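You operate a simulated robot arm through the tools that you are given. There is no shell and no other tool.

You are at the controls of a simulated robot arm. One attempt, no reset.

## Task
Share out the spice shakers on the free part of the sideboard top. At the end: the green spice shaker from the free part of the sideboard top is on top of the blue milk carton; the yellow spice shaker from the free part of the sideboard top is in the shallow drawer; whatever was shut is shut again. Leave all else as you found it, and nothing knocked over (what rides in a drawer may roll over).

It is judged by the outcome, as a careful person would: the job done as asked, and still so three seconds after it is handed in. It fails if anything else is knocked over, pushed out of place, dropped, spilled or broken.

## Robot
A 6-joint arm with a two-finger parallel gripper, fixed in place. Base frame: the origin is at the foot of the arm, x ahead of it, y to its left, z up. Lengths are in mm, angles in degrees, forces in N, time in s.
With the tool pointing down near the work surface it reaches from about 260 to 680 mm from the base axis. Its first joint turns from -66.0 to 66.0 degrees. Payload 2.9 kg.
Tool frame: the origin (TCP) lies between the finger pads and is the grasp point; the fingertips stand 30 mm ahead of it; z points along the fingers, y is the line along which they close. The gripper opens to 110 mm. The fingers are 20 mm wide and 10 mm thick; the gripper's body (48 by 112 mm) begins 55 mm behind the TCP.
Orientation is that of the tool frame in the base frame, as a unit quaternion [w, x, y, z]. With the fingers straight down and closing along the base's y, the tool's x points along the base's -x, its y along +y and its z along -z.

## Interface
- The arm moves only by the tool drive_tool. Its argument "steps" is a list of rows, each a list of 7 numbers: the gripper command, from -1 (shut) to 1 (fully open), values between in proportion, then the shift along the base's x, y, z in mm, then the turn, a rotation vector about the base's x, y, z in degrees. In form: [[claw, dx, dy, dz, ax, ay, az], ...]. A call has 1 to 20 rows; each row is the pose to reach, as a shift and turn from the pose commanded when the call began. Rows are played at 5 a second. More than 50 mm and 8.6 degrees between two rows, or a gripper value outside its range, and nothing of the call is played. A pose out of reach is approached as far as the arm can. The call stops where the force on the tool passes 40 N (or 10 N more than at its start, if that is more) or the arm is blocked; 0.2 s more then pass. The fingers move at their own pace (about 108 mm/s each) and stop on an object; they squeeze with about 40 N. The grip force told is the motor's: it shows also when the fingers shut on nothing. Time passes only in rows, and 0.2 s behind the last, so rows that repeat a pose let the fingers close. It gives the time, the measured TCP pose, the force on the tool (base axes), the opening and the grip force at its end, in the units of the frame above (readings bear some noise), with the torque about the TCP (base axes, N m) and any sound that the robot's microphone picked up.
- Cameras (640 x 400 px; columns grow to the right, rows downward): "scene" is fixed at [88, 443, 1383.1]; the picture's right is [-0.63, -0.78, 0.00], its down [-0.45, 0.36, -0.81] and it looks along [0.63, -0.51, -0.58] (base axes); focal length 252 px, centre (320, 200). "wrist" rides on the gripper at [72, 17, -103] in the tool frame; the picture's right is [-0.23, 0.97, 0.00], its down [-0.76, -0.18, -0.62] and it looks along [-0.61, -0.14, 0.78] (tool axes); focal length 222 px, centre (320, 200). There is no depth. A picture from a camera that has moved, and an enlarged one, comes with that camera's place and axes in the base frame and with its lens.
- grab_frame(camera): a new picture of that camera. The clock stands still meanwhile.
- close_up(camera, box): a new picture of the part [left, top, right, bottom] of that camera's present view, enlarged. The clock stands still meanwhile.
- job_done(): hands the job in; it is judged then, once.

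Places have to be worked out from the pictures, the camera data and where the tool is seen. Open the gripper and draw the arm clear of the work before you hand the job in, unless the task says otherwise.

The tools are called after "Emit:" as name(argument=value, ...) on one line, values as JSON. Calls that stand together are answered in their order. drive_tool: Moves the arm, as the interface text tells. Its arguments: {"type":"object","properties":{"steps":{"type":"array","items":{"type":"array","items":{"type":"number"}}}},"required":["steps"]} The other tools are called the same way: grab_frame (camera) takes a picture; close_up (camera, box) takes an enlarged picture of a part of a camera's view; job_done () hands the job in.

At the start:

```text
time_s: 0.0
ee_pos: [401.7, 3.0, 1250.7]
tool_rot: [0.0, 0.0, 1.0, 0.0]
ft_force: [-0.3, -0.9, -0.1]
wrist_torque: [0.0, 0.01, 0.02]
width: 110.1
finger_force: 0.0
```

scene: 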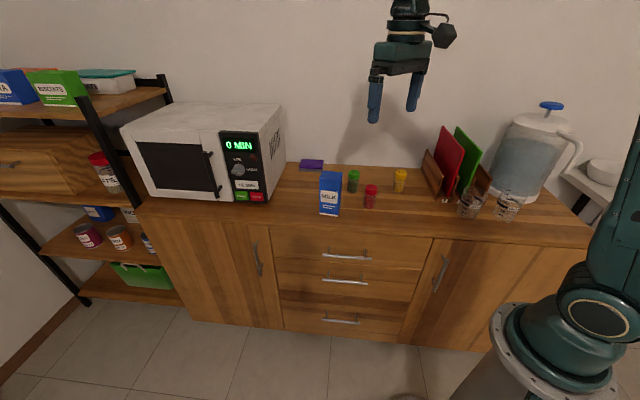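
wrist: 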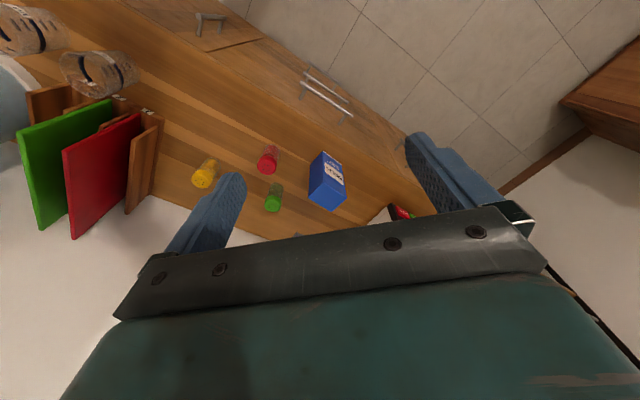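

I start by looking closer at the sideboard and drawers in both cameras to work out positions.

Emit:
close_up(camera="scene", box=[260, 140, 460, 265])

Emit:
close_up(camera="scene", box=[220, 220, 480, 382])

Emit:
close_up(camera="wrist", box=[150, 50, 450, 237])

```text
3.20 times, centred on (360, 202) of scene
camera zoom: at [88.0, 443.0, 1383.1], right [-0.63, -0.78, 0.0], down [-0.45, 0.36, -0.81], along [0.63, -0.51, -0.58], focal length 806 px, centre (192, 192)
```

zoom: 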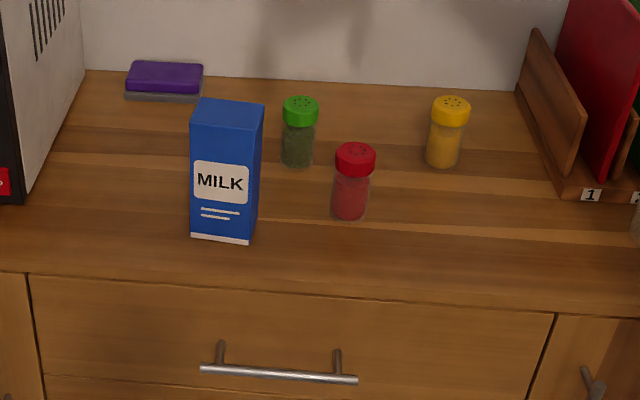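

```text
2.46 times, centred on (350, 301) of scene
camera zoom: at [88.0, 443.0, 1383.1], right [-0.63, -0.78, 0.0], down [-0.45, 0.36, -0.81], along [0.63, -0.51, -0.58], focal length 620 px, centre (246, -49)
```

zoom: 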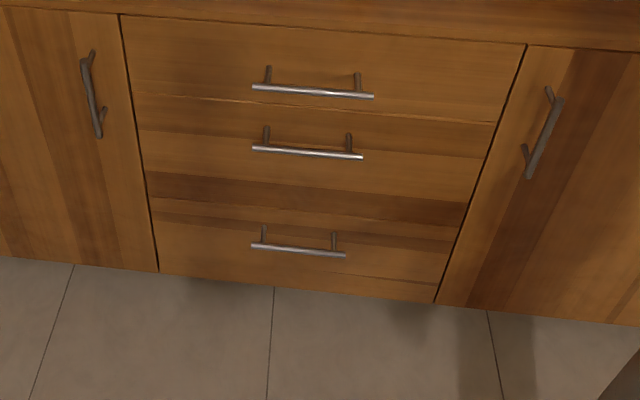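

```text
2.13 times, centred on (300, 144) of wrist
camera zoom: at [329.3, 21.7, 1354.0], right [0.23, 0.97, 0.0], down [0.76, -0.18, 0.62], along [0.61, -0.14, -0.78], focal length 474 px, centre (363, 320)
```

zoom: 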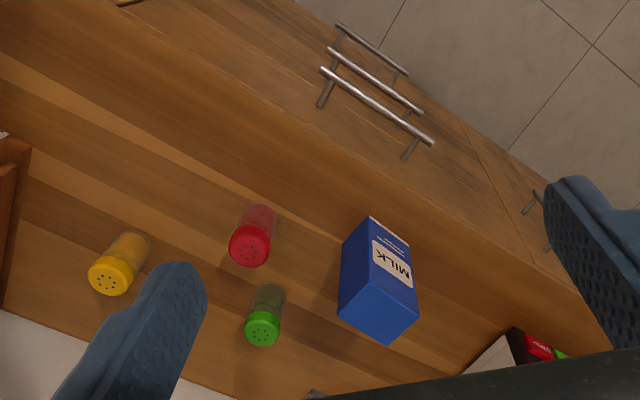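

The shallow drawer has to be identified among the three, so I zoom in on the drawer fronts from the scene camera.

Emit:
close_up(camera="scene", box=[260, 220, 440, 340])

Emit:
close_up(camera="scene", box=[300, 160, 420, 235])

Emit:
close_up(camera="wrist", box=[240, 50, 400, 150])

Emit:
close_up(camera="wrist", box=[180, 130, 360, 242])

```text
3.33 times, centred on (350, 280) of scene
camera zoom: at [88.0, 443.0, 1383.1], right [-0.63, -0.78, 0.0], down [-0.45, 0.36, -0.81], along [0.63, -0.51, -0.58], focal length 839 px, centre (220, -67)
```

zoom: 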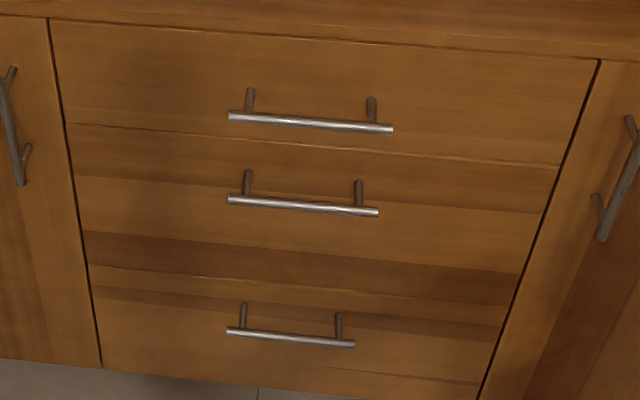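

```text
5.33 times, centred on (360, 198) of scene
camera zoom: at [88.0, 443.0, 1383.1], right [-0.63, -0.78, 0.0], down [-0.45, 0.36, -0.81], along [0.63, -0.51, -0.58], focal length 1343 px, centre (107, 213)
```

zoom: 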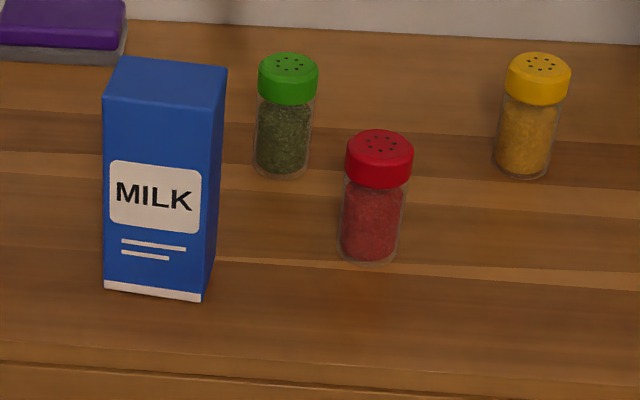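

```text
4.00 times, centred on (320, 100) of wrist
camera zoom: at [329.3, 21.7, 1354.0], right [0.23, 0.97, 0.0], down [0.76, -0.18, 0.62], along [0.61, -0.14, -0.78], focal length 888 px, centre (320, 600)
```

zoom: 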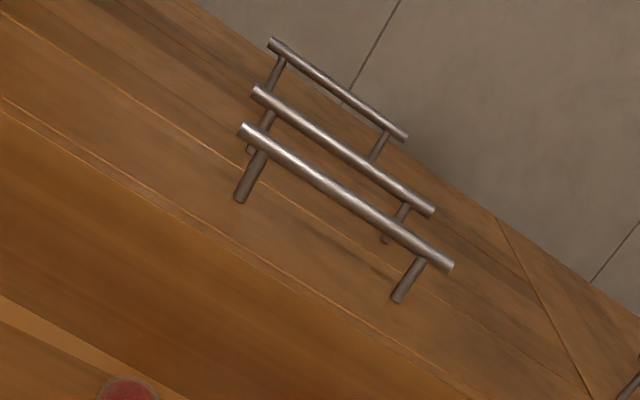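

```text
3.56 times, centred on (270, 186) of wrist
camera zoom: at [329.3, 21.7, 1354.0], right [0.23, 0.97, 0.0], down [0.76, -0.18, 0.62], along [0.61, -0.14, -0.78], focal length 790 px, centre (498, 250)
```

zoom: 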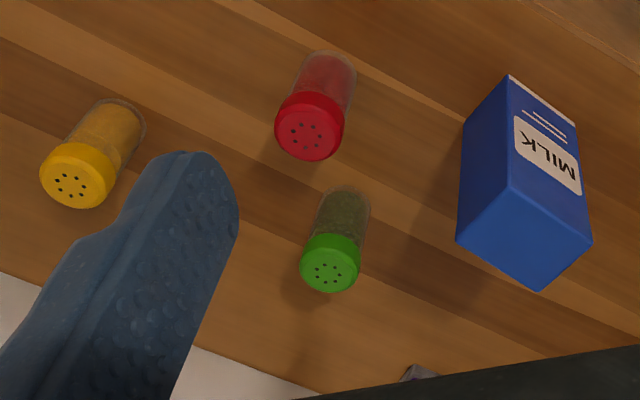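

The top drawer is clearly the shallow one (about 170 mm against about 290 mm for the others), with its handle near (501, -5, 699) and the front running at about 46° in the base frame. I swing the tool +46° about z and bring it down and leftward over the floor in front of the drawer, for a closer look.

Emit:
drive_tool(steps=[[1, -5, 15, -25, 0, 0, 7.7], [1, -10, 35, -60, 0, 0, 15.4], [1, -15, 55, -100, 0, 0, 23], [1, -20, 75, -140, 0, 0, 30.7], [1, -25, 95, -180, 0, 0, 38.4], [1, -30, 110, -220, 0, 0, 46]])

Emit:
grab_frame(camera="wrist")

Emit:
grab_frame(camera="scene")

```text
time_s: 1.4
ee_pos: [372.5, 113.8, 1030.0]
tool_rot: [0.0, -0.392, 0.92, -0.001]
ft_force: [0.1, 0.5, 0.0]
wrist_torque: [0.0, 0.0, -0.02]
width: 110.1
finger_force: 0.0
```

```text
taken
camera wrist: at [309.5, 73.5, 1133.7], right [-0.55, 0.84, 0.0], down [0.66, 0.43, 0.62], along [0.52, 0.34, -0.78], focal length 222 px, centre (320, 200)
```

wrist: 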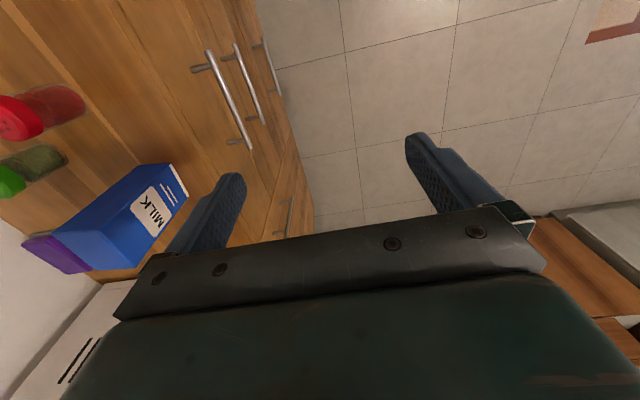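

```text
taken
```

scene: 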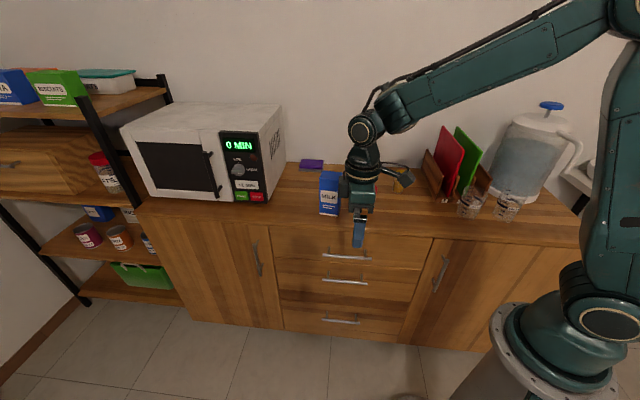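

The view fits the earlier estimate (handle ends near (439,-64) and (562,60)). I zoom the wrist view to refine the handle and carton positions.

Emit:
close_up(camera="wrist", box=[160, 30, 320, 130])

Emit:
close_up(camera="wrist", box=[160, 80, 320, 180])

Emit:
close_up(camera="wrist", box=[0, 80, 208, 210])

```text
4.00 times, centred on (240, 80) of wrist
camera zoom: at [309.5, 73.5, 1133.7], right [-0.55, 0.84, 0.0], down [0.66, 0.43, 0.62], along [0.52, 0.34, -0.78], focal length 888 px, centre (640, 680)
```

zoom: 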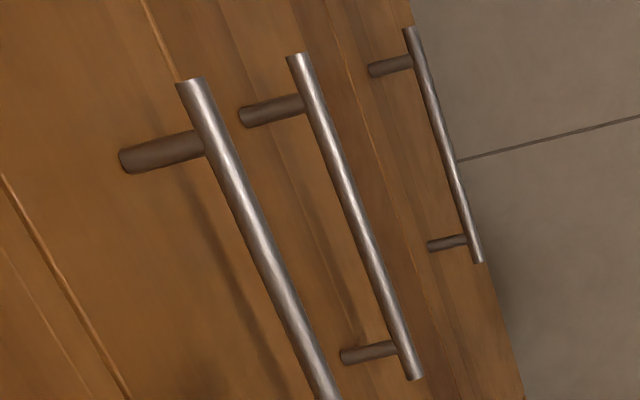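

```text
4.00 times, centred on (240, 130) of wrist
camera zoom: at [309.5, 73.5, 1133.7], right [-0.55, 0.84, 0.0], down [0.66, 0.43, 0.62], along [0.52, 0.34, -0.78], focal length 888 px, centre (640, 480)
```

zoom: 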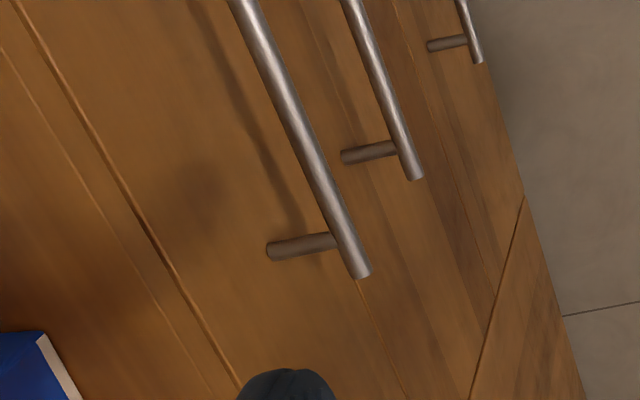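

```text
3.08 times, centred on (104, 145) of wrist
camera zoom: at [309.5, 73.5, 1133.7], right [-0.55, 0.84, 0.0], down [0.66, 0.43, 0.62], along [0.52, 0.34, -0.78], focal length 684 px, centre (985, 369)
```

zoom: 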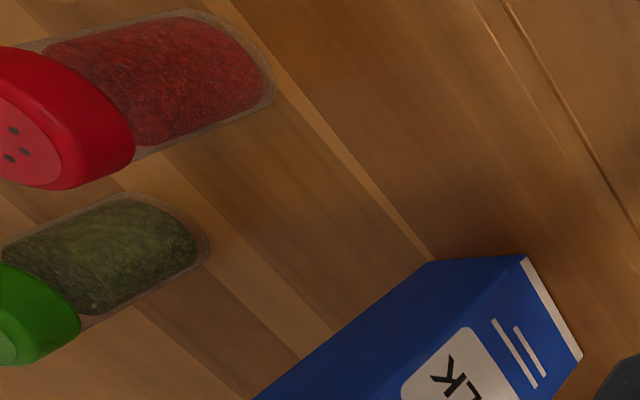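

Handle centre is about (497, 4, 712) with the front at about 45°. I now pitch the tool toward the drawer (about 75° about its own x axis) while lowering it to a stand-off in front of the handle.

Emit:
drive_tool(steps=[[1, 3, -1, -25, -5.2, -5.4, 0], [1, 6, -3, -50, -10.4, -10.8, 0], [1, 9, -4, -75, -15.6, -16.2, 0], [1, 12, -6, -100, -20.8, -21.6, 0], [1, 15, -7, -125, -26, -27, 0], [1, 18, -9, -150, -31.2, -32.4, 0], [1, 21, -10, -170, -36.4, -37.8, 0], [1, 24, -12, -190, -41.6, -43.2, 0], [1, 26, -13, -210, -46.8, -48.6, 0], [1, 27, -14, -230, -52, -54, 0]])

Emit:
grab_frame(camera="wrist")

Emit:
grab_frame(camera="scene")

```text
time_s: 3.6
ee_pos: [399.3, 98.9, 800.4]
tool_rot: [0.239, -0.309, 0.729, -0.561]
ft_force: [-0.2, 0.2, -1.2]
wrist_torque: [0.01, -0.01, 0.01]
width: 110.0
finger_force: 0.1
```

```text
taken
camera wrist: at [273.1, 120.0, 811.0], right [-0.02, 0.34, -0.94], down [0.13, 0.93, 0.33], along [0.99, -0.11, -0.06], focal length 222 px, centre (320, 200)
```

wrist: 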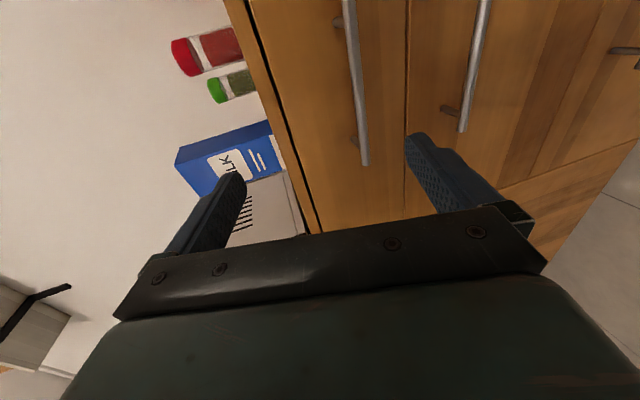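

```text
taken
```

scene: 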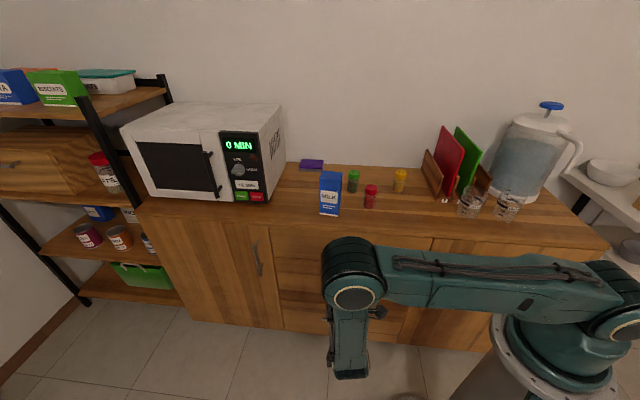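

From this view the bar sits at z ≈ 719, its centre near (496, 3), with about 37 mm from bar to drawer face. I go to a pre-grasp about 60 mm short of the bar with the gripper partly closed, and look again.

Emit:
drive_tool(steps=[[0.1, 14, -14, -16, 0, 0, -0.3], [0.1, 28, -28, -33, 0, 0, -0.6], [0.1, 42, -42, -50, 0, 0, -1], [0.1, 55, -55, -66, 0, 0, -1]])

Emit:
grab_frame(camera="wrist")

Emit:
grab_frame(camera="scene")

```text
time_s: 4.6
ee_pos: [453.6, 41.9, 733.2]
tool_rot: [0.234, -0.304, 0.733, -0.563]
ft_force: [-0.1, -0.3, 0.7]
wrist_torque: [-0.01, -0.01, -0.01]
width: 60.6
finger_force: 0.0
```

```text
taken
camera wrist: at [328.1, 66.5, 745.1], right [-0.02, 0.34, -0.94], down [0.14, 0.93, 0.33], along [0.99, -0.13, -0.07], focal length 222 px, centre (320, 200)
```

wrist: 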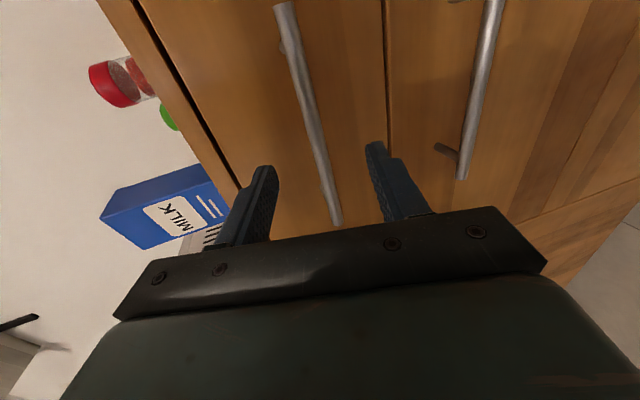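

```text
taken
```

scene: 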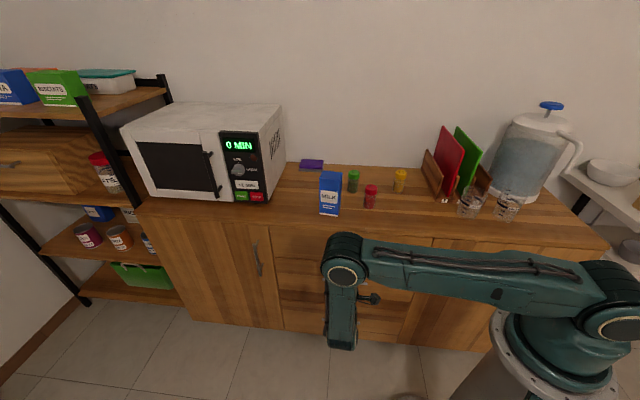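

All views agree on the bar: ends (436,-58) and (556,64), z ≈ 719.5. I narrow the fingers to about 44 mm and move in so the bar lies just ahead of the TCP, without closing yet.

Emit:
drive_tool(steps=[[-0.2, 0, 0, -2, 0, 0, 0], [-0.2, 12, -11, -6, 0, 0, 0], [-0.2, 25, -22, -10, 0, 0, 0], [-0.2, 36, -34, -12, 0, 0, 0]])

Emit:
grab_frame(camera="wrist")

```text
time_s: 5.6
ee_pos: [490.6, 10.8, 720.4]
tool_rot: [0.234, -0.303, 0.733, -0.563]
ft_force: [0.2, 0.1, -0.1]
wrist_torque: [-0.01, -0.04, 0.0]
width: 44.2
finger_force: 0.1
```

```text
taken
camera wrist: at [364.7, 33.7, 731.9], right [-0.02, 0.34, -0.94], down [0.14, 0.93, 0.33], along [0.99, -0.13, -0.07], focal length 222 px, centre (320, 200)
```

wrist: 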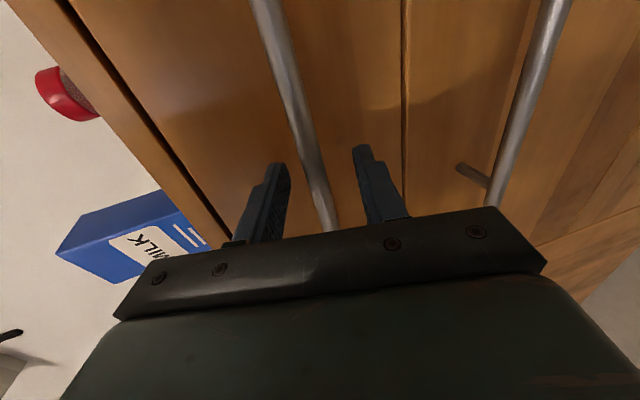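

The bar is between the fingers but looks slightly toward the upper finger; I zoom to check the centring before closing.

Emit:
close_up(camera="wrist", box=[220, 120, 420, 245])

```text
3.20 times, centred on (320, 182) of wrist
camera zoom: at [364.7, 33.7, 731.9], right [-0.02, 0.34, -0.94], down [0.14, 0.93, 0.33], along [0.99, -0.13, -0.07], focal length 711 px, centre (320, 256)
```

zoom: 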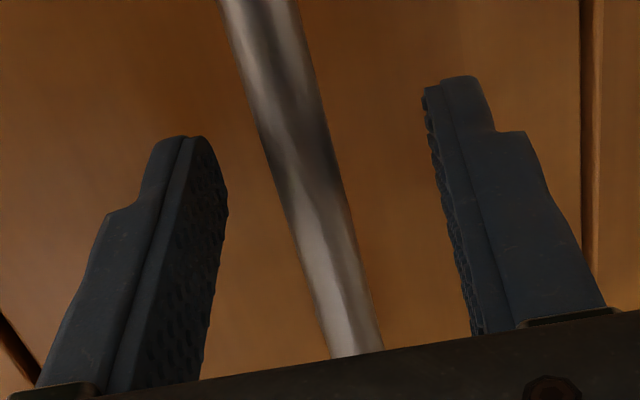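

The bar is centred to within about 2 mm and aligned with the fingers. I raise 2 mm and close on it.

Emit:
drive_tool(steps=[[-0.2, 0, 0, 2, 0, 0, 0], [-1, 0, 0, 2, 0, 0, 0], [-1, 0, 0, 2, 0, 0, 0], [-1, 0, 0, 2, 0, 0, 0]])

Emit:
grab_frame(camera="wrist")

```text
time_s: 6.6
ee_pos: [489.7, 9.8, 722.6]
tool_rot: [0.232, -0.305, 0.734, -0.561]
ft_force: [3.2, 2.2, -13.5]
wrist_torque: [0.06, 0.05, 0.05]
width: 11.8
finger_force: 44.9
```

```text
taken
camera wrist: at [364.1, 33.8, 733.4], right [-0.02, 0.34, -0.94], down [0.14, 0.93, 0.34], along [0.99, -0.13, -0.07], focal length 222 px, centre (320, 200)
```

wrist: 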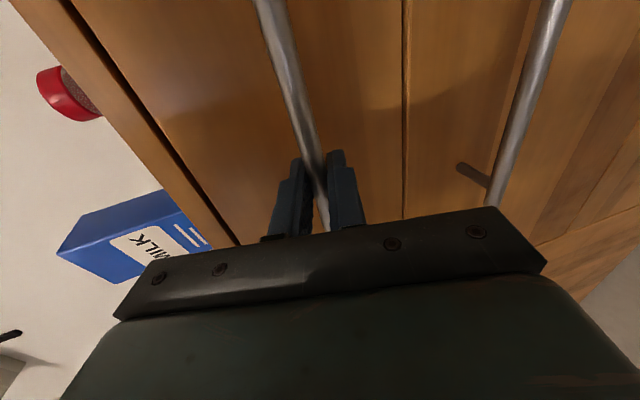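

The grip holds the bar (11.8 mm) with a slight vertical strain, so I take back the 2 mm and pull gently along the drawer's outward direction (-0.707, 0.707) for a first 40 mm.

Emit:
drive_tool(steps=[[-1, 0, 0, -2, 0, 0, 0], [-1, -3, 3, -2, 0, 0, 0], [-1, -7, 7, -2, 0, 0, 0], [-1, -12, 12, -2, 0, 0, 0], [-1, -17, 17, -2, 0, 0, 0], [-1, -22, 22, -2, 0, 0, 0], [-1, -28, 28, -2, 0, 0, 0]])

Emit:
grab_frame(camera="scene")

Emit:
grab_frame(camera="wrist")

```text
time_s: 8.2
ee_pos: [460.8, 38.0, 721.1]
tool_rot: [0.232, -0.304, 0.733, -0.562]
ft_force: [-4.1, -6.7, -0.9]
wrist_torque: [-0.15, 0.12, -0.38]
width: 11.7
finger_force: 45.1
```

```text
taken
```

scene: 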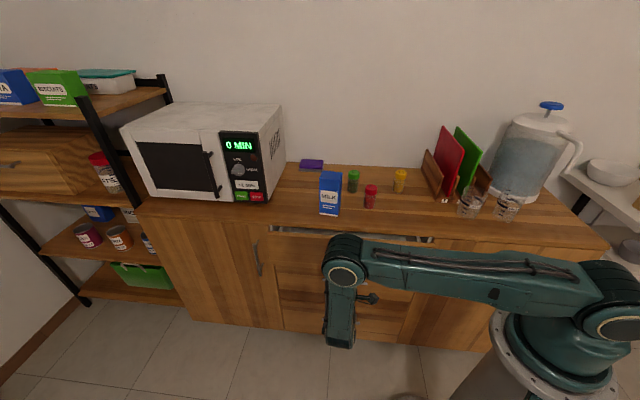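

```text
taken
camera wrist: at [336.2, 62.1, 733.0], right [-0.02, 0.34, -0.94], down [0.15, 0.93, 0.33], along [0.99, -0.13, -0.07], focal length 222 px, centre (320, 200)
```

wrist: 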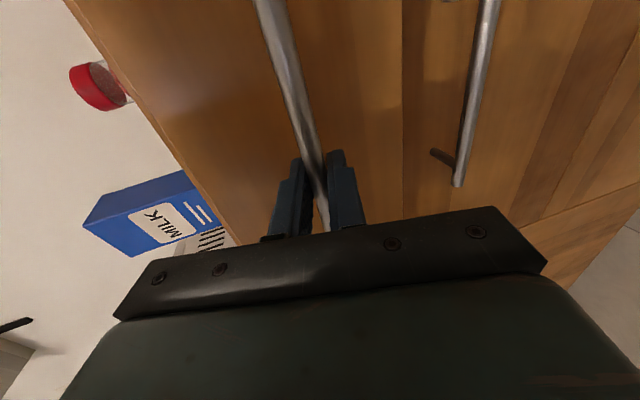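

The drawer slides out freely; a small sideways strain suggests the true slide is about 1–2° off, so I correct the direction slightly and pull about 110 mm more.

Emit:
drive_tool(steps=[[-1, -8, 6.2, 0, 0, 0, 0], [-1, -15.2, 13.1, 0, 0, 0, 0], [-1, -22.5, 19.9, 0, 0, 0, 0], [-1, -29.7, 26.8, 0, 0, 0, 0], [-1, -37, 33.7, 0, 0, 0, 0], [-1, -44.2, 40.6, 0, 0, 0, 0], [-1, -51.5, 47.5, 0, 0, 0, 0]])

Emit:
grab_frame(camera="scene")

```text
time_s: 9.8
ee_pos: [411.7, 89.2, 722.4]
tool_rot: [0.235, -0.304, 0.733, -0.56]
ft_force: [8.4, 9.0, -4.6]
wrist_torque: [-0.3, 0.37, -0.93]
width: 11.7
finger_force: 44.4
```

```text
taken
```

scene: 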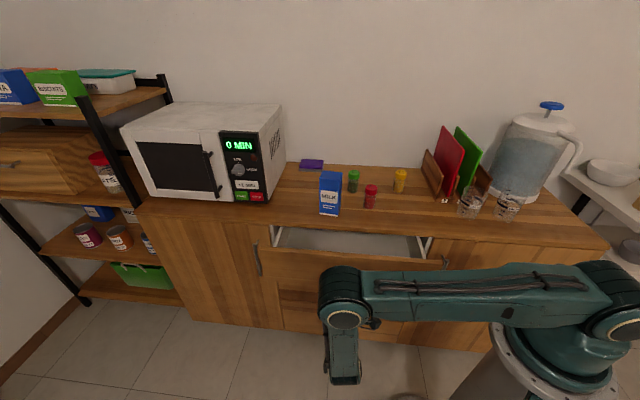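

The sideways force changed sign, so the slide runs at very nearly 135°. I relieve the strain and pull another 40 mm along it.

Emit:
drive_tool(steps=[[-1, 1.5, 3.5, 0, 0, 0, 0], [-1, -5.5, 10.5, 0, 0, 0, 0], [-1, -12.5, 17.6, 0, 0, 0, 0], [-1, -19.6, 24.7, 0, 0, 0, 0], [-1, -26.6, 31.8, 0, 0, 0, 0], [-1, -30, 35.3, 0, 0, 0, 0], [-1, -30, 35.3, 0, 0, 0, 0]])

Emit:
grab_frame(camera="scene")

Emit:
grab_frame(camera="wrist")

```text
time_s: 11.4
ee_pos: [377.9, 120.3, 721.6]
tool_rot: [0.232, -0.304, 0.733, -0.563]
ft_force: [-14.3, -14.2, -2.8]
wrist_torque: [-0.06, 0.09, -0.45]
width: 11.6
finger_force: 45.3
```

```text
taken
```

scene: 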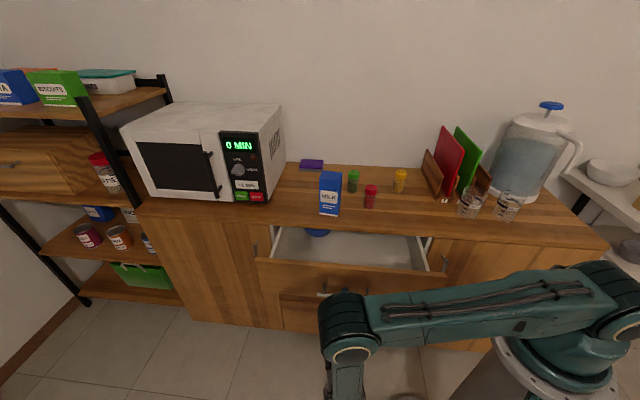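

```text
taken
camera wrist: at [253.8, 144.8, 733.2], right [-0.02, 0.34, -0.94], down [0.15, 0.93, 0.33], along [0.99, -0.13, -0.07], focal length 222 px, centre (320, 200)
```

wrist: 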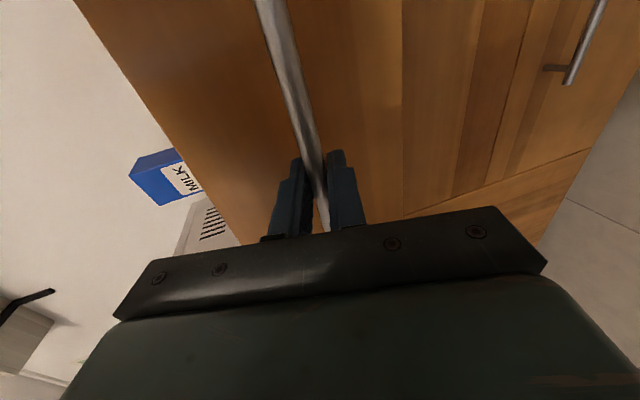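

The drawer is open about 157 mm and I can see a blue object in its back-left. I relieve the side strain, release the handle and back off along the tool axis.

Emit:
drive_tool(steps=[[-1, -2.5, -2.5, 1, 0, 0, 0], [-1, -2.5, -2.5, 1, 0, 0, 0], [-0.2, -2.5, -2.5, 1, 0, 0, 0], [-0.2, -2.5, -2.5, 1, 0, 0, 0], [-0.2, -16, 11, 6, 0, 0, 0], [-0.2, -30, 25, 11, 0, 0, 0], [-0.2, -44, 39, 16, 0, 0, 0]])

Emit:
grab_frame(camera="wrist")

Emit:
grab_frame(camera="scene")

```text
time_s: 13.0
ee_pos: [345.2, 154.3, 739.7]
tool_rot: [0.233, -0.304, 0.734, -0.561]
ft_force: [0.3, 0.0, -0.7]
wrist_torque: [-0.01, 0.04, -0.01]
width: 44.0
finger_force: 0.1
out of reach, approached as far as the arm can: row 7
```

```text
taken
camera wrist: at [221.1, 178.3, 750.3], right [-0.02, 0.34, -0.94], down [0.15, 0.93, 0.33], along [0.99, -0.13, -0.07], focal length 222 px, centre (320, 200)
```

wrist: 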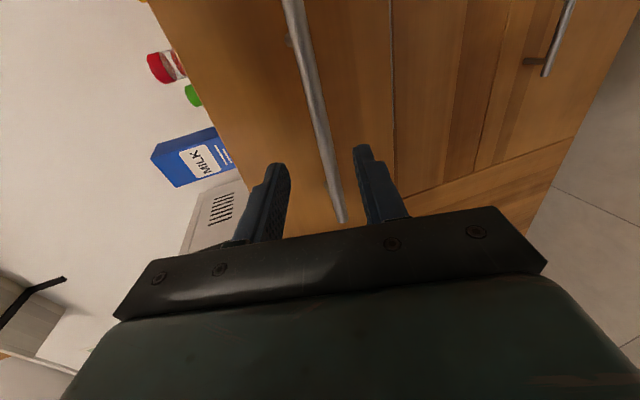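

```text
taken
```

scene: 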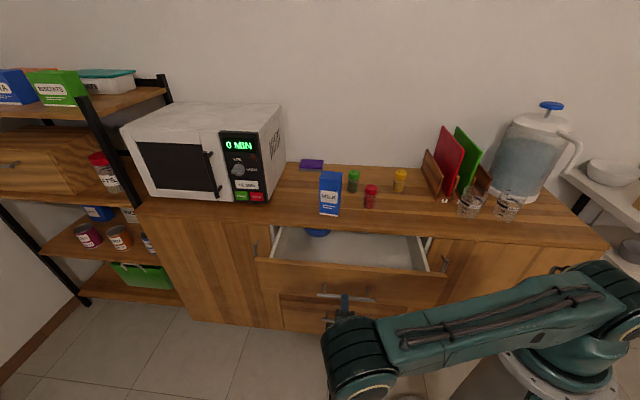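

Handle released cleanly with the drawer staying open. I rise straight up and turn the tool back to pointing down, ending high in front of the sideboard.

Emit:
drive_tool(steps=[[-0.2, 0, 0, 40, 0, 0, 0], [-0.2, 0, 0, 80, 0, 0, 0], [-0.2, 2, -2, 115, 5.3, 5.3, 0], [-0.2, 4, -4, 150, 10.6, 10.6, 0], [-0.2, 6, -6, 180, 15.9, 15.9, 0], [-0.2, 8, -8, 210, 21.2, 21.2, 0], [-0.2, 10, -10, 235, 26.5, 26.5, 0], [-0.2, 12, -12, 260, 31.8, 31.8, 0], [-0.2, 14, -14, 280, 37.1, 37.1, 0], [-0.2, 16, -16, 300, 42.4, 42.4, 0], [-0.2, 18, -18, 320, 47.7, 47.7, 0], [-0.2, 20, -20, 340, 53, 53, 0]])

Emit:
grab_frame(camera="wrist")

Emit:
grab_frame(camera="scene")

```text
time_s: 15.6
ee_pos: [366.1, 132.2, 1079.9]
tool_rot: [0.0, -0.383, 0.924, 0.001]
ft_force: [0.3, 0.1, 0.1]
wrist_torque: [-0.02, -0.04, 0.0]
width: 44.0
finger_force: 0.0
```

```text
taken
camera wrist: at [302.5, 95.1, 1183.9], right [-0.53, 0.85, 0.0], down [0.66, 0.41, 0.62], along [0.53, 0.33, -0.78], focal length 222 px, centre (320, 200)
```

wrist: 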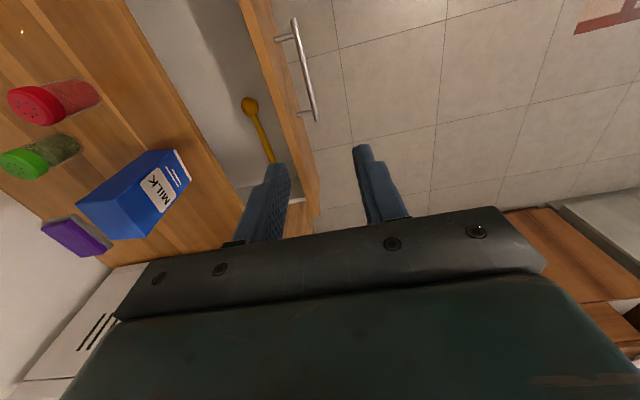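

```text
taken
```

scene: 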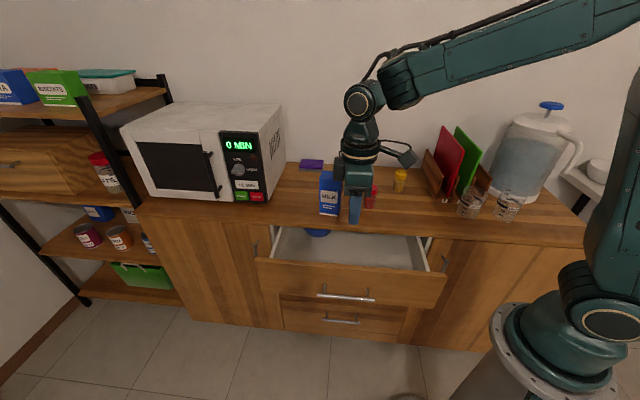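

Tool is pointing down again. I swing the yaw to -45° (fingers closing parallel to the sideboard front) and move over to (400, -60) to view the shakers and the drawer from the front.

Emit:
drive_tool(steps=[[1, 3, -18, 0, 0, 0, -8.2], [1, 6, -36, 0, 0, 0, -16.4], [1, 9, -54, 0, 0, 0, -24.6], [1, 12, -72, 0, 0, 0, -32.8], [1, 15, -90, 0, 0, 0, -41], [1, 18, -108, 0, 0, 0, -49.2], [1, 21, -126, 0, 0, 0, -57.4], [1, 24, -144, 0, 0, 0, -65.6], [1, 27, -162, 0, 0, 0, -73.8], [1, 30, -180, 0, 0, 0, -82], [1, 34, -192, 0, 0, 0, -90]])

Emit:
grab_frame(camera="wrist")

Emit:
grab_frame(camera="scene")

```text
time_s: 18.0
ee_pos: [401.9, -56.0, 1076.8]
tool_rot: [0.001, 0.384, 0.923, 0.001]
ft_force: [-0.2, -0.2, 0.1]
wrist_torque: [-0.01, 0.03, 0.0]
width: 110.1
finger_force: 0.1
```

```text
taken
camera wrist: at [362.4, 7.7, 1181.6], right [0.85, 0.53, 0.0], down [0.41, -0.66, 0.62], along [0.33, -0.53, -0.78], focal length 222 px, centre (320, 200)
```

wrist: 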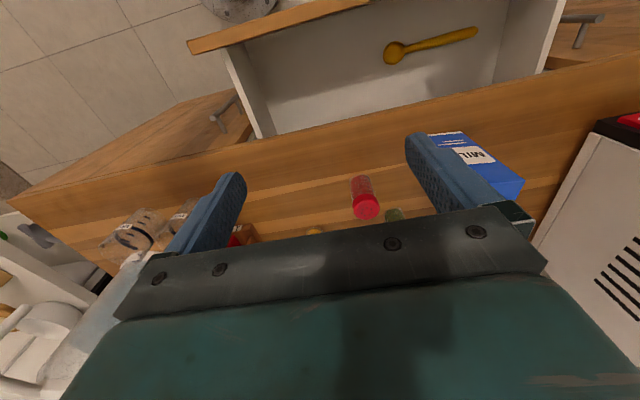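

```text
taken
```

scene: 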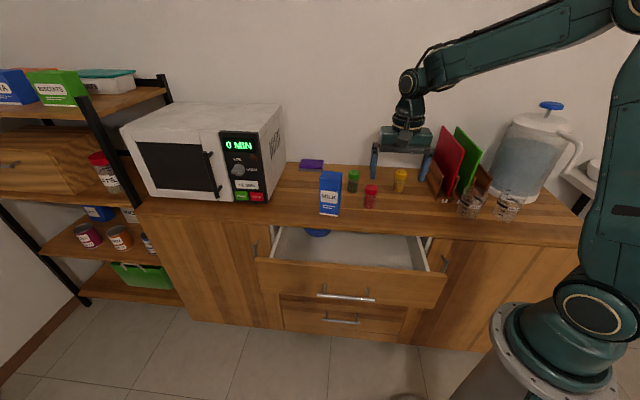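

I now have a clear view of the drawer interior (spoon on the left side; free floor around (425, -15)). Next I move above the yellow shaker, estimated at (567, -350), staying high at z ≈ 1050.

Emit:
drive_tool(steps=[[1, 20, -36, 0, 0, 0, 0], [1, 40, -72, 0, 0, 0, 0], [1, 60, -108, -5, 0, 0, 0], [1, 80, -144, -10, 0, 0, 0], [1, 100, -180, -15, 0, 0, 0], [1, 120, -216, -20, 0, 0, 0], [1, 140, -250, -25, 0, 0, 0], [1, 160, -284, -27, 0, 0, 0]])

Emit:
grab_frame(camera="wrist")

Emit:
grab_frame(camera="scene")

```text
time_s: 19.8
ee_pos: [554.3, -337.5, 1035.2]
tool_rot: [-0.025, 0.383, 0.923, 0.004]
ft_force: [1.4, -1.2, 6.5]
wrist_torque: [0.11, 0.13, 0.02]
width: 110.3
finger_force: 0.0
```

```text
taken
camera wrist: at [519.4, -276.0, 1142.6], right [0.85, 0.53, -0.02], down [0.44, -0.68, 0.59], along [0.3, -0.51, -0.81], focal length 222 px, centre (320, 200)
```

wrist: 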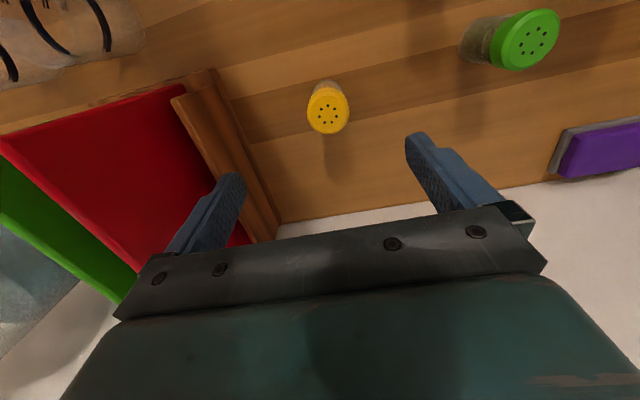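

```text
taken
```

scene: 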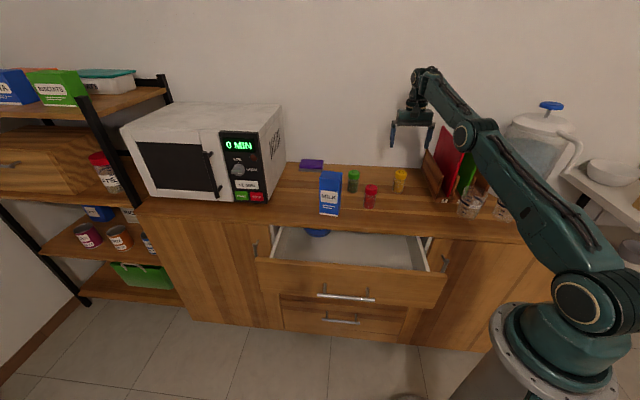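

The pose reading is off the command (15 mm low, slight tilt) with 6.5 N on the tool; I check closely whether anything is touching before moving on.

Emit:
close_up(camera="scene", box=[360, 50, 560, 225])

Emit:
close_up(camera="wrist", box=[130, 60, 450, 260])

```text
2.29 times, centred on (460, 138) of scene
camera zoom: at [87.8, 443.1, 1383.1], right [-0.63, -0.78, 0.0], down [-0.45, 0.36, -0.81], along [0.63, -0.51, -0.58], focal length 576 px, centre (0, 343)
```

zoom: 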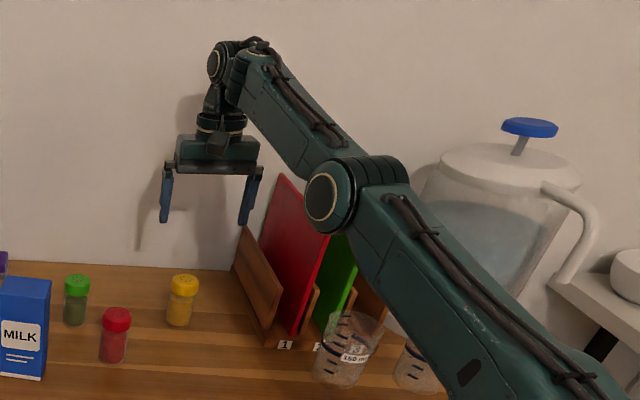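

```text
2.00 times, centred on (290, 160) of wrist
camera zoom: at [519.4, -276.0, 1142.6], right [0.85, 0.53, -0.02], down [0.44, -0.68, 0.59], along [0.3, -0.51, -0.81], focal length 444 px, centre (380, 280)
```

zoom: 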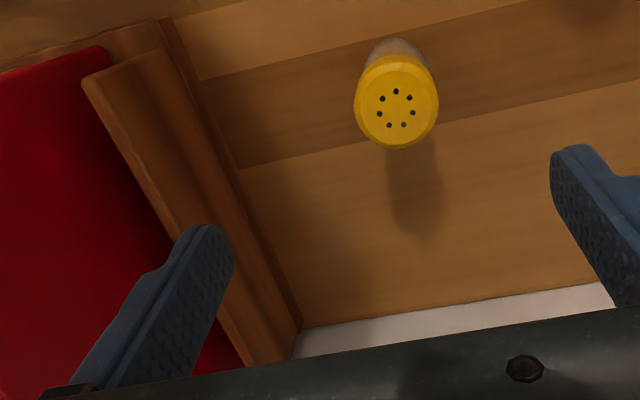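

Nothing is in contact: the arm is just nearly stretched out at this height. Re-triangulating gives the yellow lid near (553, -327, 911). I come down a bit toward it, which also eases the reach.

Emit:
drive_tool(steps=[[1, -4, 5, -20, 0, 0, 0], [1, -8, 10, -45, 0, 0, 0], [1, -9, 13, -70, 0, 0, 0], [1, -9, 13, -75, 0, 0, 0], [1, -9, 13, -75, 0, 0, 0]])

Emit:
grab_frame(camera="wrist")

Emit:
grab_frame(camera="scene")

```text
time_s: 21.0
ee_pos: [552.7, -328.5, 974.3]
tool_rot: [0.0, 0.383, 0.924, 0.0]
ft_force: [-0.3, 0.3, 0.2]
wrist_torque: [0.0, 0.01, -0.02]
width: 109.9
finger_force: 0.0
```

```text
taken
camera wrist: at [512.7, -263.9, 1078.4], right [0.85, 0.53, 0.0], down [0.41, -0.66, 0.62], along [0.33, -0.53, -0.78], focal length 222 px, centre (320, 200)
```

wrist: 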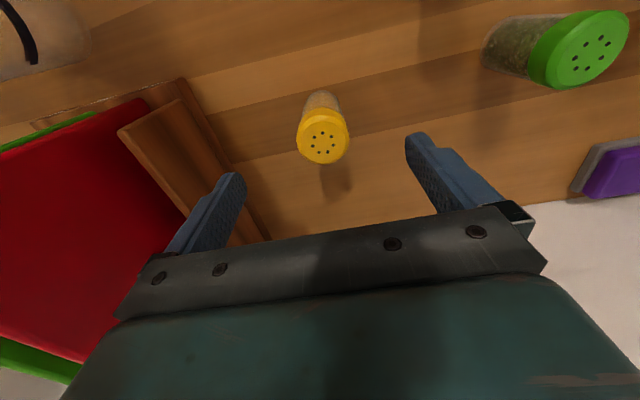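

```text
taken
```

scene: 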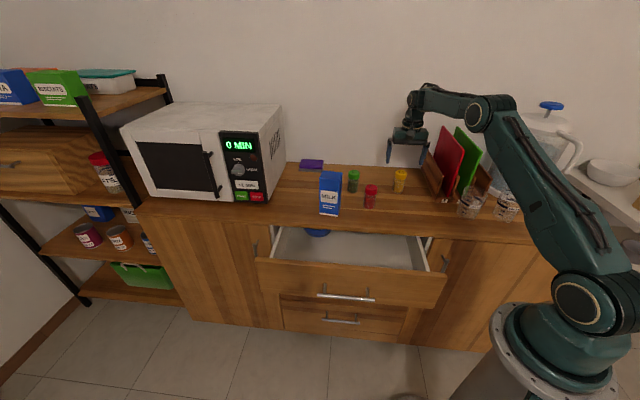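

The arm settled exactly here, with no force, and the yellow lid is nearly right beneath the TCP. I zoom in to refine the centring before descending.

Emit:
close_up(camera="wrist", box=[240, 70, 400, 170])

Emit:
close_up(camera="scene", box=[360, 110, 480, 210])

```text
4.00 times, centred on (320, 120) of wrist
camera zoom: at [512.7, -263.9, 1078.4], right [0.85, 0.53, 0.0], down [0.41, -0.66, 0.62], along [0.33, -0.53, -0.78], focal length 888 px, centre (320, 520)
```

zoom: 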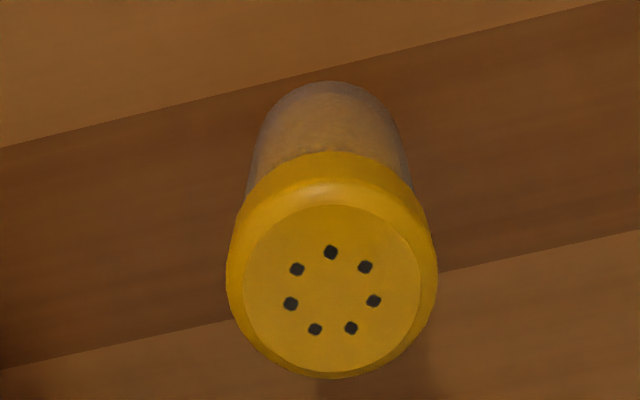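

```text
4.00 times, centred on (420, 160) of scene
camera zoom: at [88.0, 443.0, 1383.1], right [-0.63, -0.78, 0.0], down [-0.45, 0.36, -0.81], along [0.63, -0.51, -0.58], focal length 1007 px, centre (-80, 360)
```

zoom: 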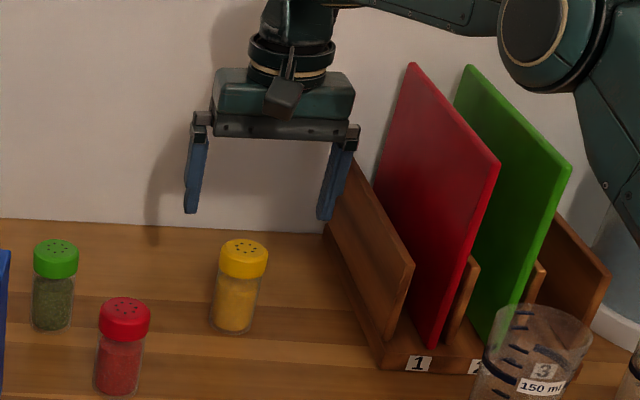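

The lid top is about z 910 and the TCP is within ~2 mm of its axis. I correct 2 mm, set the fingers to 80 mm, and come straight down to grip the lid at z ≈ 895, still open.

Emit:
drive_tool(steps=[[0.45, 1.5, 1.5, 0, 0, 0, 0], [0.45, 1.5, 1.5, -25, 0, 0, 0], [0.45, 1.5, 1.5, -50, 0, 0, 0], [0.45, 1.5, 1.5, -70, 0, 0, 0], [0.45, 1.5, 1.5, -80, 0, 0, 0], [0.45, 1.5, 1.5, -80, 0, 0, 0]])

Emit:
grab_frame(camera="wrist")

Emit:
close_up(camera="scene", box=[360, 110, 480, 210])

```text
time_s: 22.4
ee_pos: [553.4, -325.3, 894.1]
tool_rot: [0.0, 0.383, 0.924, -0.001]
ft_force: [-0.2, -0.1, -0.6]
wrist_torque: [-0.02, -0.02, 0.01]
width: 79.8
finger_force: 0.0
```

```text
taken
camera wrist: at [514.4, -261.5, 999.0], right [0.85, 0.53, 0.0], down [0.41, -0.66, 0.62], along [0.33, -0.53, -0.78], focal length 222 px, centre (320, 200)
```

wrist: 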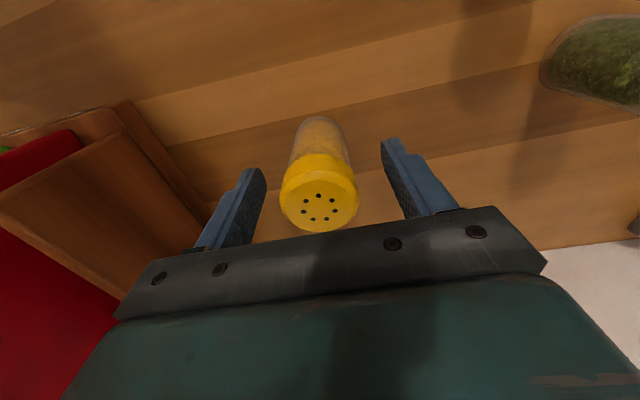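

```text
4.00 times, centred on (420, 160) of scene
camera zoom: at [88.0, 443.0, 1383.1], right [-0.63, -0.78, 0.0], down [-0.45, 0.36, -0.81], along [0.63, -0.51, -0.58], focal length 1007 px, centre (-80, 360)
```

zoom: 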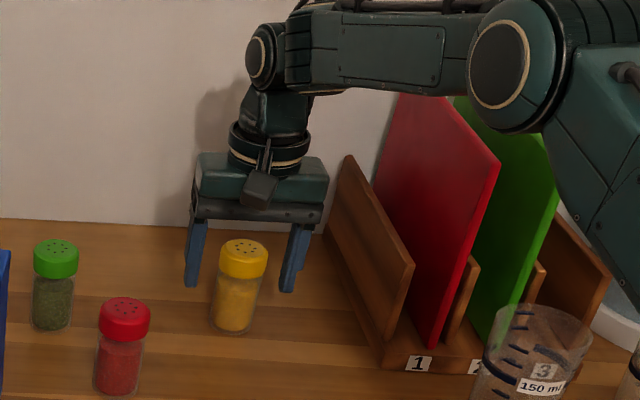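

The lid sits exactly between the fingers, at the right height. I close on it.

Emit:
drive_tool(steps=[[-1, 0, 0, 0, 0, 0, 0], [-1, 0, 0, 0, 0, 0, 0], [-1, 0, 0, 0, 0, 0, 0]])

Emit:
grab_frame(camera="wrist")

```text
time_s: 23.2
ee_pos: [553.8, -326.4, 894.7]
tool_rot: [0.001, 0.384, 0.923, 0.0]
ft_force: [0.5, 0.3, -0.2]
wrist_torque: [0.02, -0.01, -0.02]
width: 41.7
finger_force: 40.3
```

```text
taken
camera wrist: at [514.4, -261.4, 999.3], right [0.85, 0.53, 0.0], down [0.41, -0.66, 0.62], along [0.33, -0.53, -0.78], focal length 222 px, centre (320, 200)
```

wrist: 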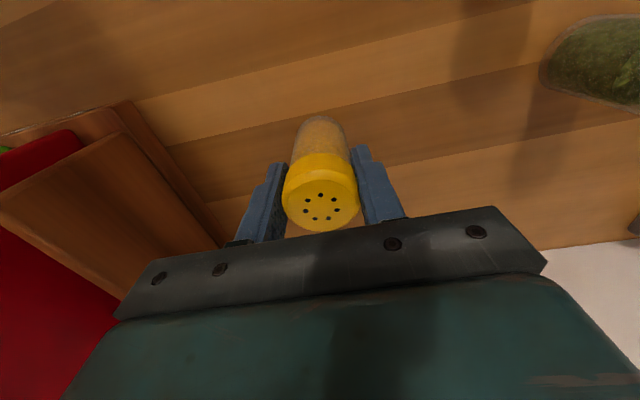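

Gripped at 41.7 mm with no side force. I lift it straight up 75 mm and check.

Emit:
drive_tool(steps=[[-1, 0, 0, 8, 0, 0, 0], [-1, 0, 0, 22, 0, 0, 0], [-1, 0, 0, 40, 0, 0, 0], [-1, 0, 0, 58, 0, 0, 0], [-1, 0, 0, 75, 0, 0, 0]])

Emit:
grab_frame(camera="wrist")

Emit:
close_up(camera="scene", box=[300, 110, 480, 260])

```text
time_s: 24.4
ee_pos: [555.3, -327.2, 971.4]
tool_rot: [0.001, 0.384, 0.923, 0.0]
ft_force: [-0.4, 0.1, -0.3]
wrist_torque: [-0.02, 0.01, 0.04]
width: 41.8
finger_force: 39.7
```

```text
taken
camera wrist: at [515.5, -263.3, 1075.6], right [0.85, 0.53, 0.0], down [0.41, -0.66, 0.62], along [0.33, -0.53, -0.78], focal length 222 px, centre (320, 200)
```

wrist: 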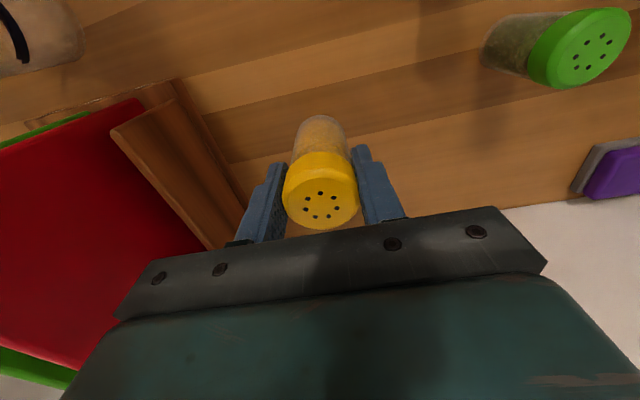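

```text
2.67 times, centred on (390, 185) of scene
camera zoom: at [88.0, 443.0, 1383.1], right [-0.63, -0.78, 0.0], down [-0.45, 0.36, -0.81], along [0.63, -0.51, -0.58], focal length 671 px, centre (133, 240)
```

zoom: 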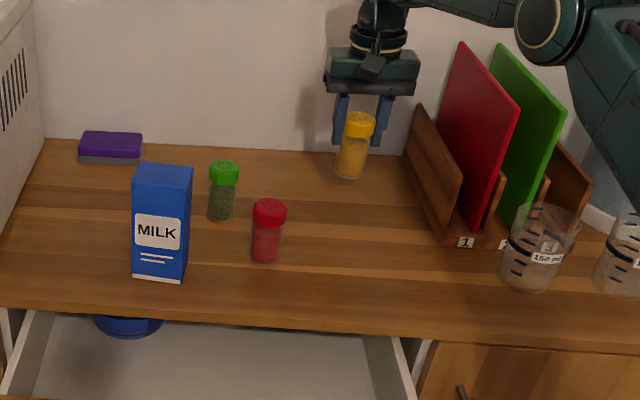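

Yellow is held securely. I carry it toward the front (away from red) and then across to above the open drawer, keeping it at this height.

Emit:
drive_tool(steps=[[-1, -28, 28, 0, 0, 0, 0], [-1, -57, 56, 0, 0, 0, 0], [-1, -86, 85, 0, 0, 0, 0], [-1, -115, 114, 0, 0, 0, 0], [-1, -144, 142, 0, 0, 0, 0], [-1, -141, 178, 0, 0, 0, 0], [-1, -138, 214, 0, 0, 0, 0], [-1, -135, 250, 0, 0, 0, 0], [-1, -132, 284, 0, 0, 0, 0], [-1, -129, 310, 0, 0, 0, 0], [-1, -129, 310, 0, 0, 0, 0]])

Emit:
grab_frame(camera="wrist")

Emit:
grab_frame(camera="scene")

```text
time_s: 26.8
ee_pos: [424.7, -15.3, 972.5]
tool_rot: [0.002, 0.384, 0.923, 0.0]
ft_force: [0.1, 0.3, 0.1]
wrist_torque: [0.0, 0.02, -0.01]
width: 41.8
finger_force: 40.1
```

```text
taken
camera wrist: at [385.2, 48.8, 1076.3], right [0.85, 0.53, 0.0], down [0.41, -0.66, 0.62], along [0.33, -0.53, -0.78], focal length 222 px, centre (320, 200)
```

wrist: 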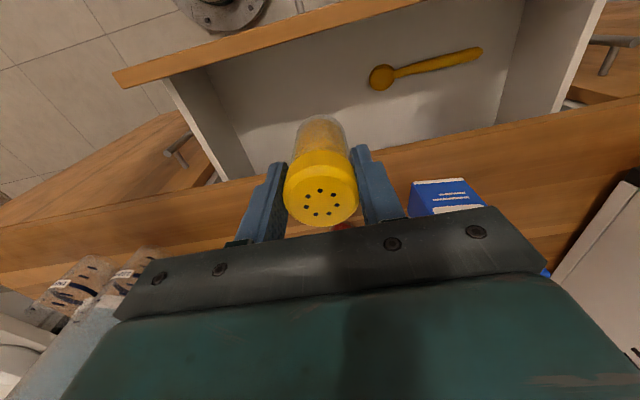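

```text
taken
```

scene: 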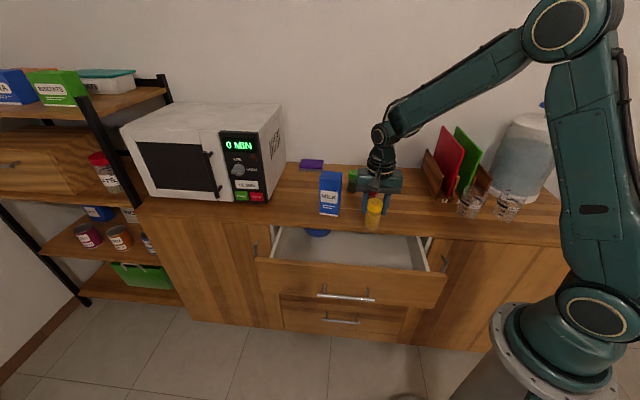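

The shaker is over the middle of the free drawer floor, well right of the spoon. I lower it into the drawer to just above the estimated floor (z ≈ 668) and look.

Emit:
drive_tool(steps=[[-1, 0, 0, -35, 0, 0, 0], [-1, 0, 0, -70, 0, 0, 0], [-1, 0, 0, -105, 0, 0, 0], [-1, 0, 0, -140, 0, 0, 0], [-1, 0, 0, -170, 0, 0, 0], [-1, 0, 0, -195, 0, 0, 0], [-1, 0, 0, -205, 0, 0, 0]])

Emit:
grab_frame(camera="wrist")

Emit:
close_up(camera="scene", box=[260, 140, 460, 310])

```text
time_s: 28.4
ee_pos: [425.5, -16.3, 765.9]
tool_rot: [0.002, 0.384, 0.923, -0.001]
ft_force: [-0.2, 0.1, -0.7]
wrist_torque: [0.03, -0.02, 0.03]
width: 41.6
finger_force: 39.4
```

```text
taken
camera wrist: at [386.0, 48.1, 870.5], right [0.85, 0.53, 0.0], down [0.41, -0.66, 0.62], along [0.33, -0.53, -0.78], focal length 222 px, centre (320, 200)
```

wrist: 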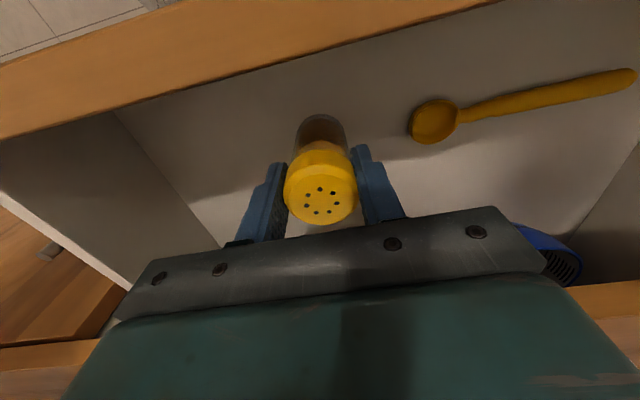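

```text
2.35 times, centred on (360, 225) of scene
camera zoom: at [88.0, 443.0, 1383.1], right [-0.63, -0.78, 0.0], down [-0.45, 0.36, -0.81], along [0.63, -0.51, -0.58], focal length 592 px, centre (226, 141)
```

zoom: 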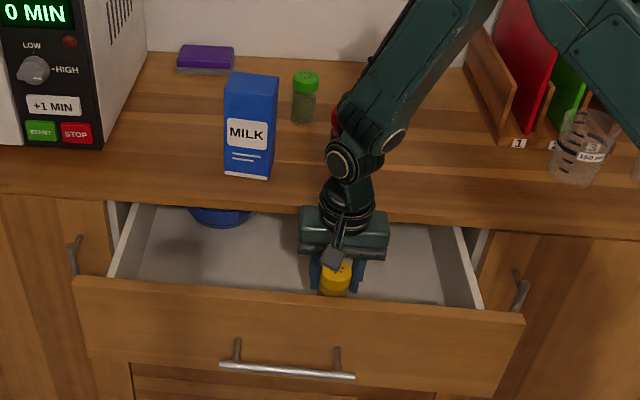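

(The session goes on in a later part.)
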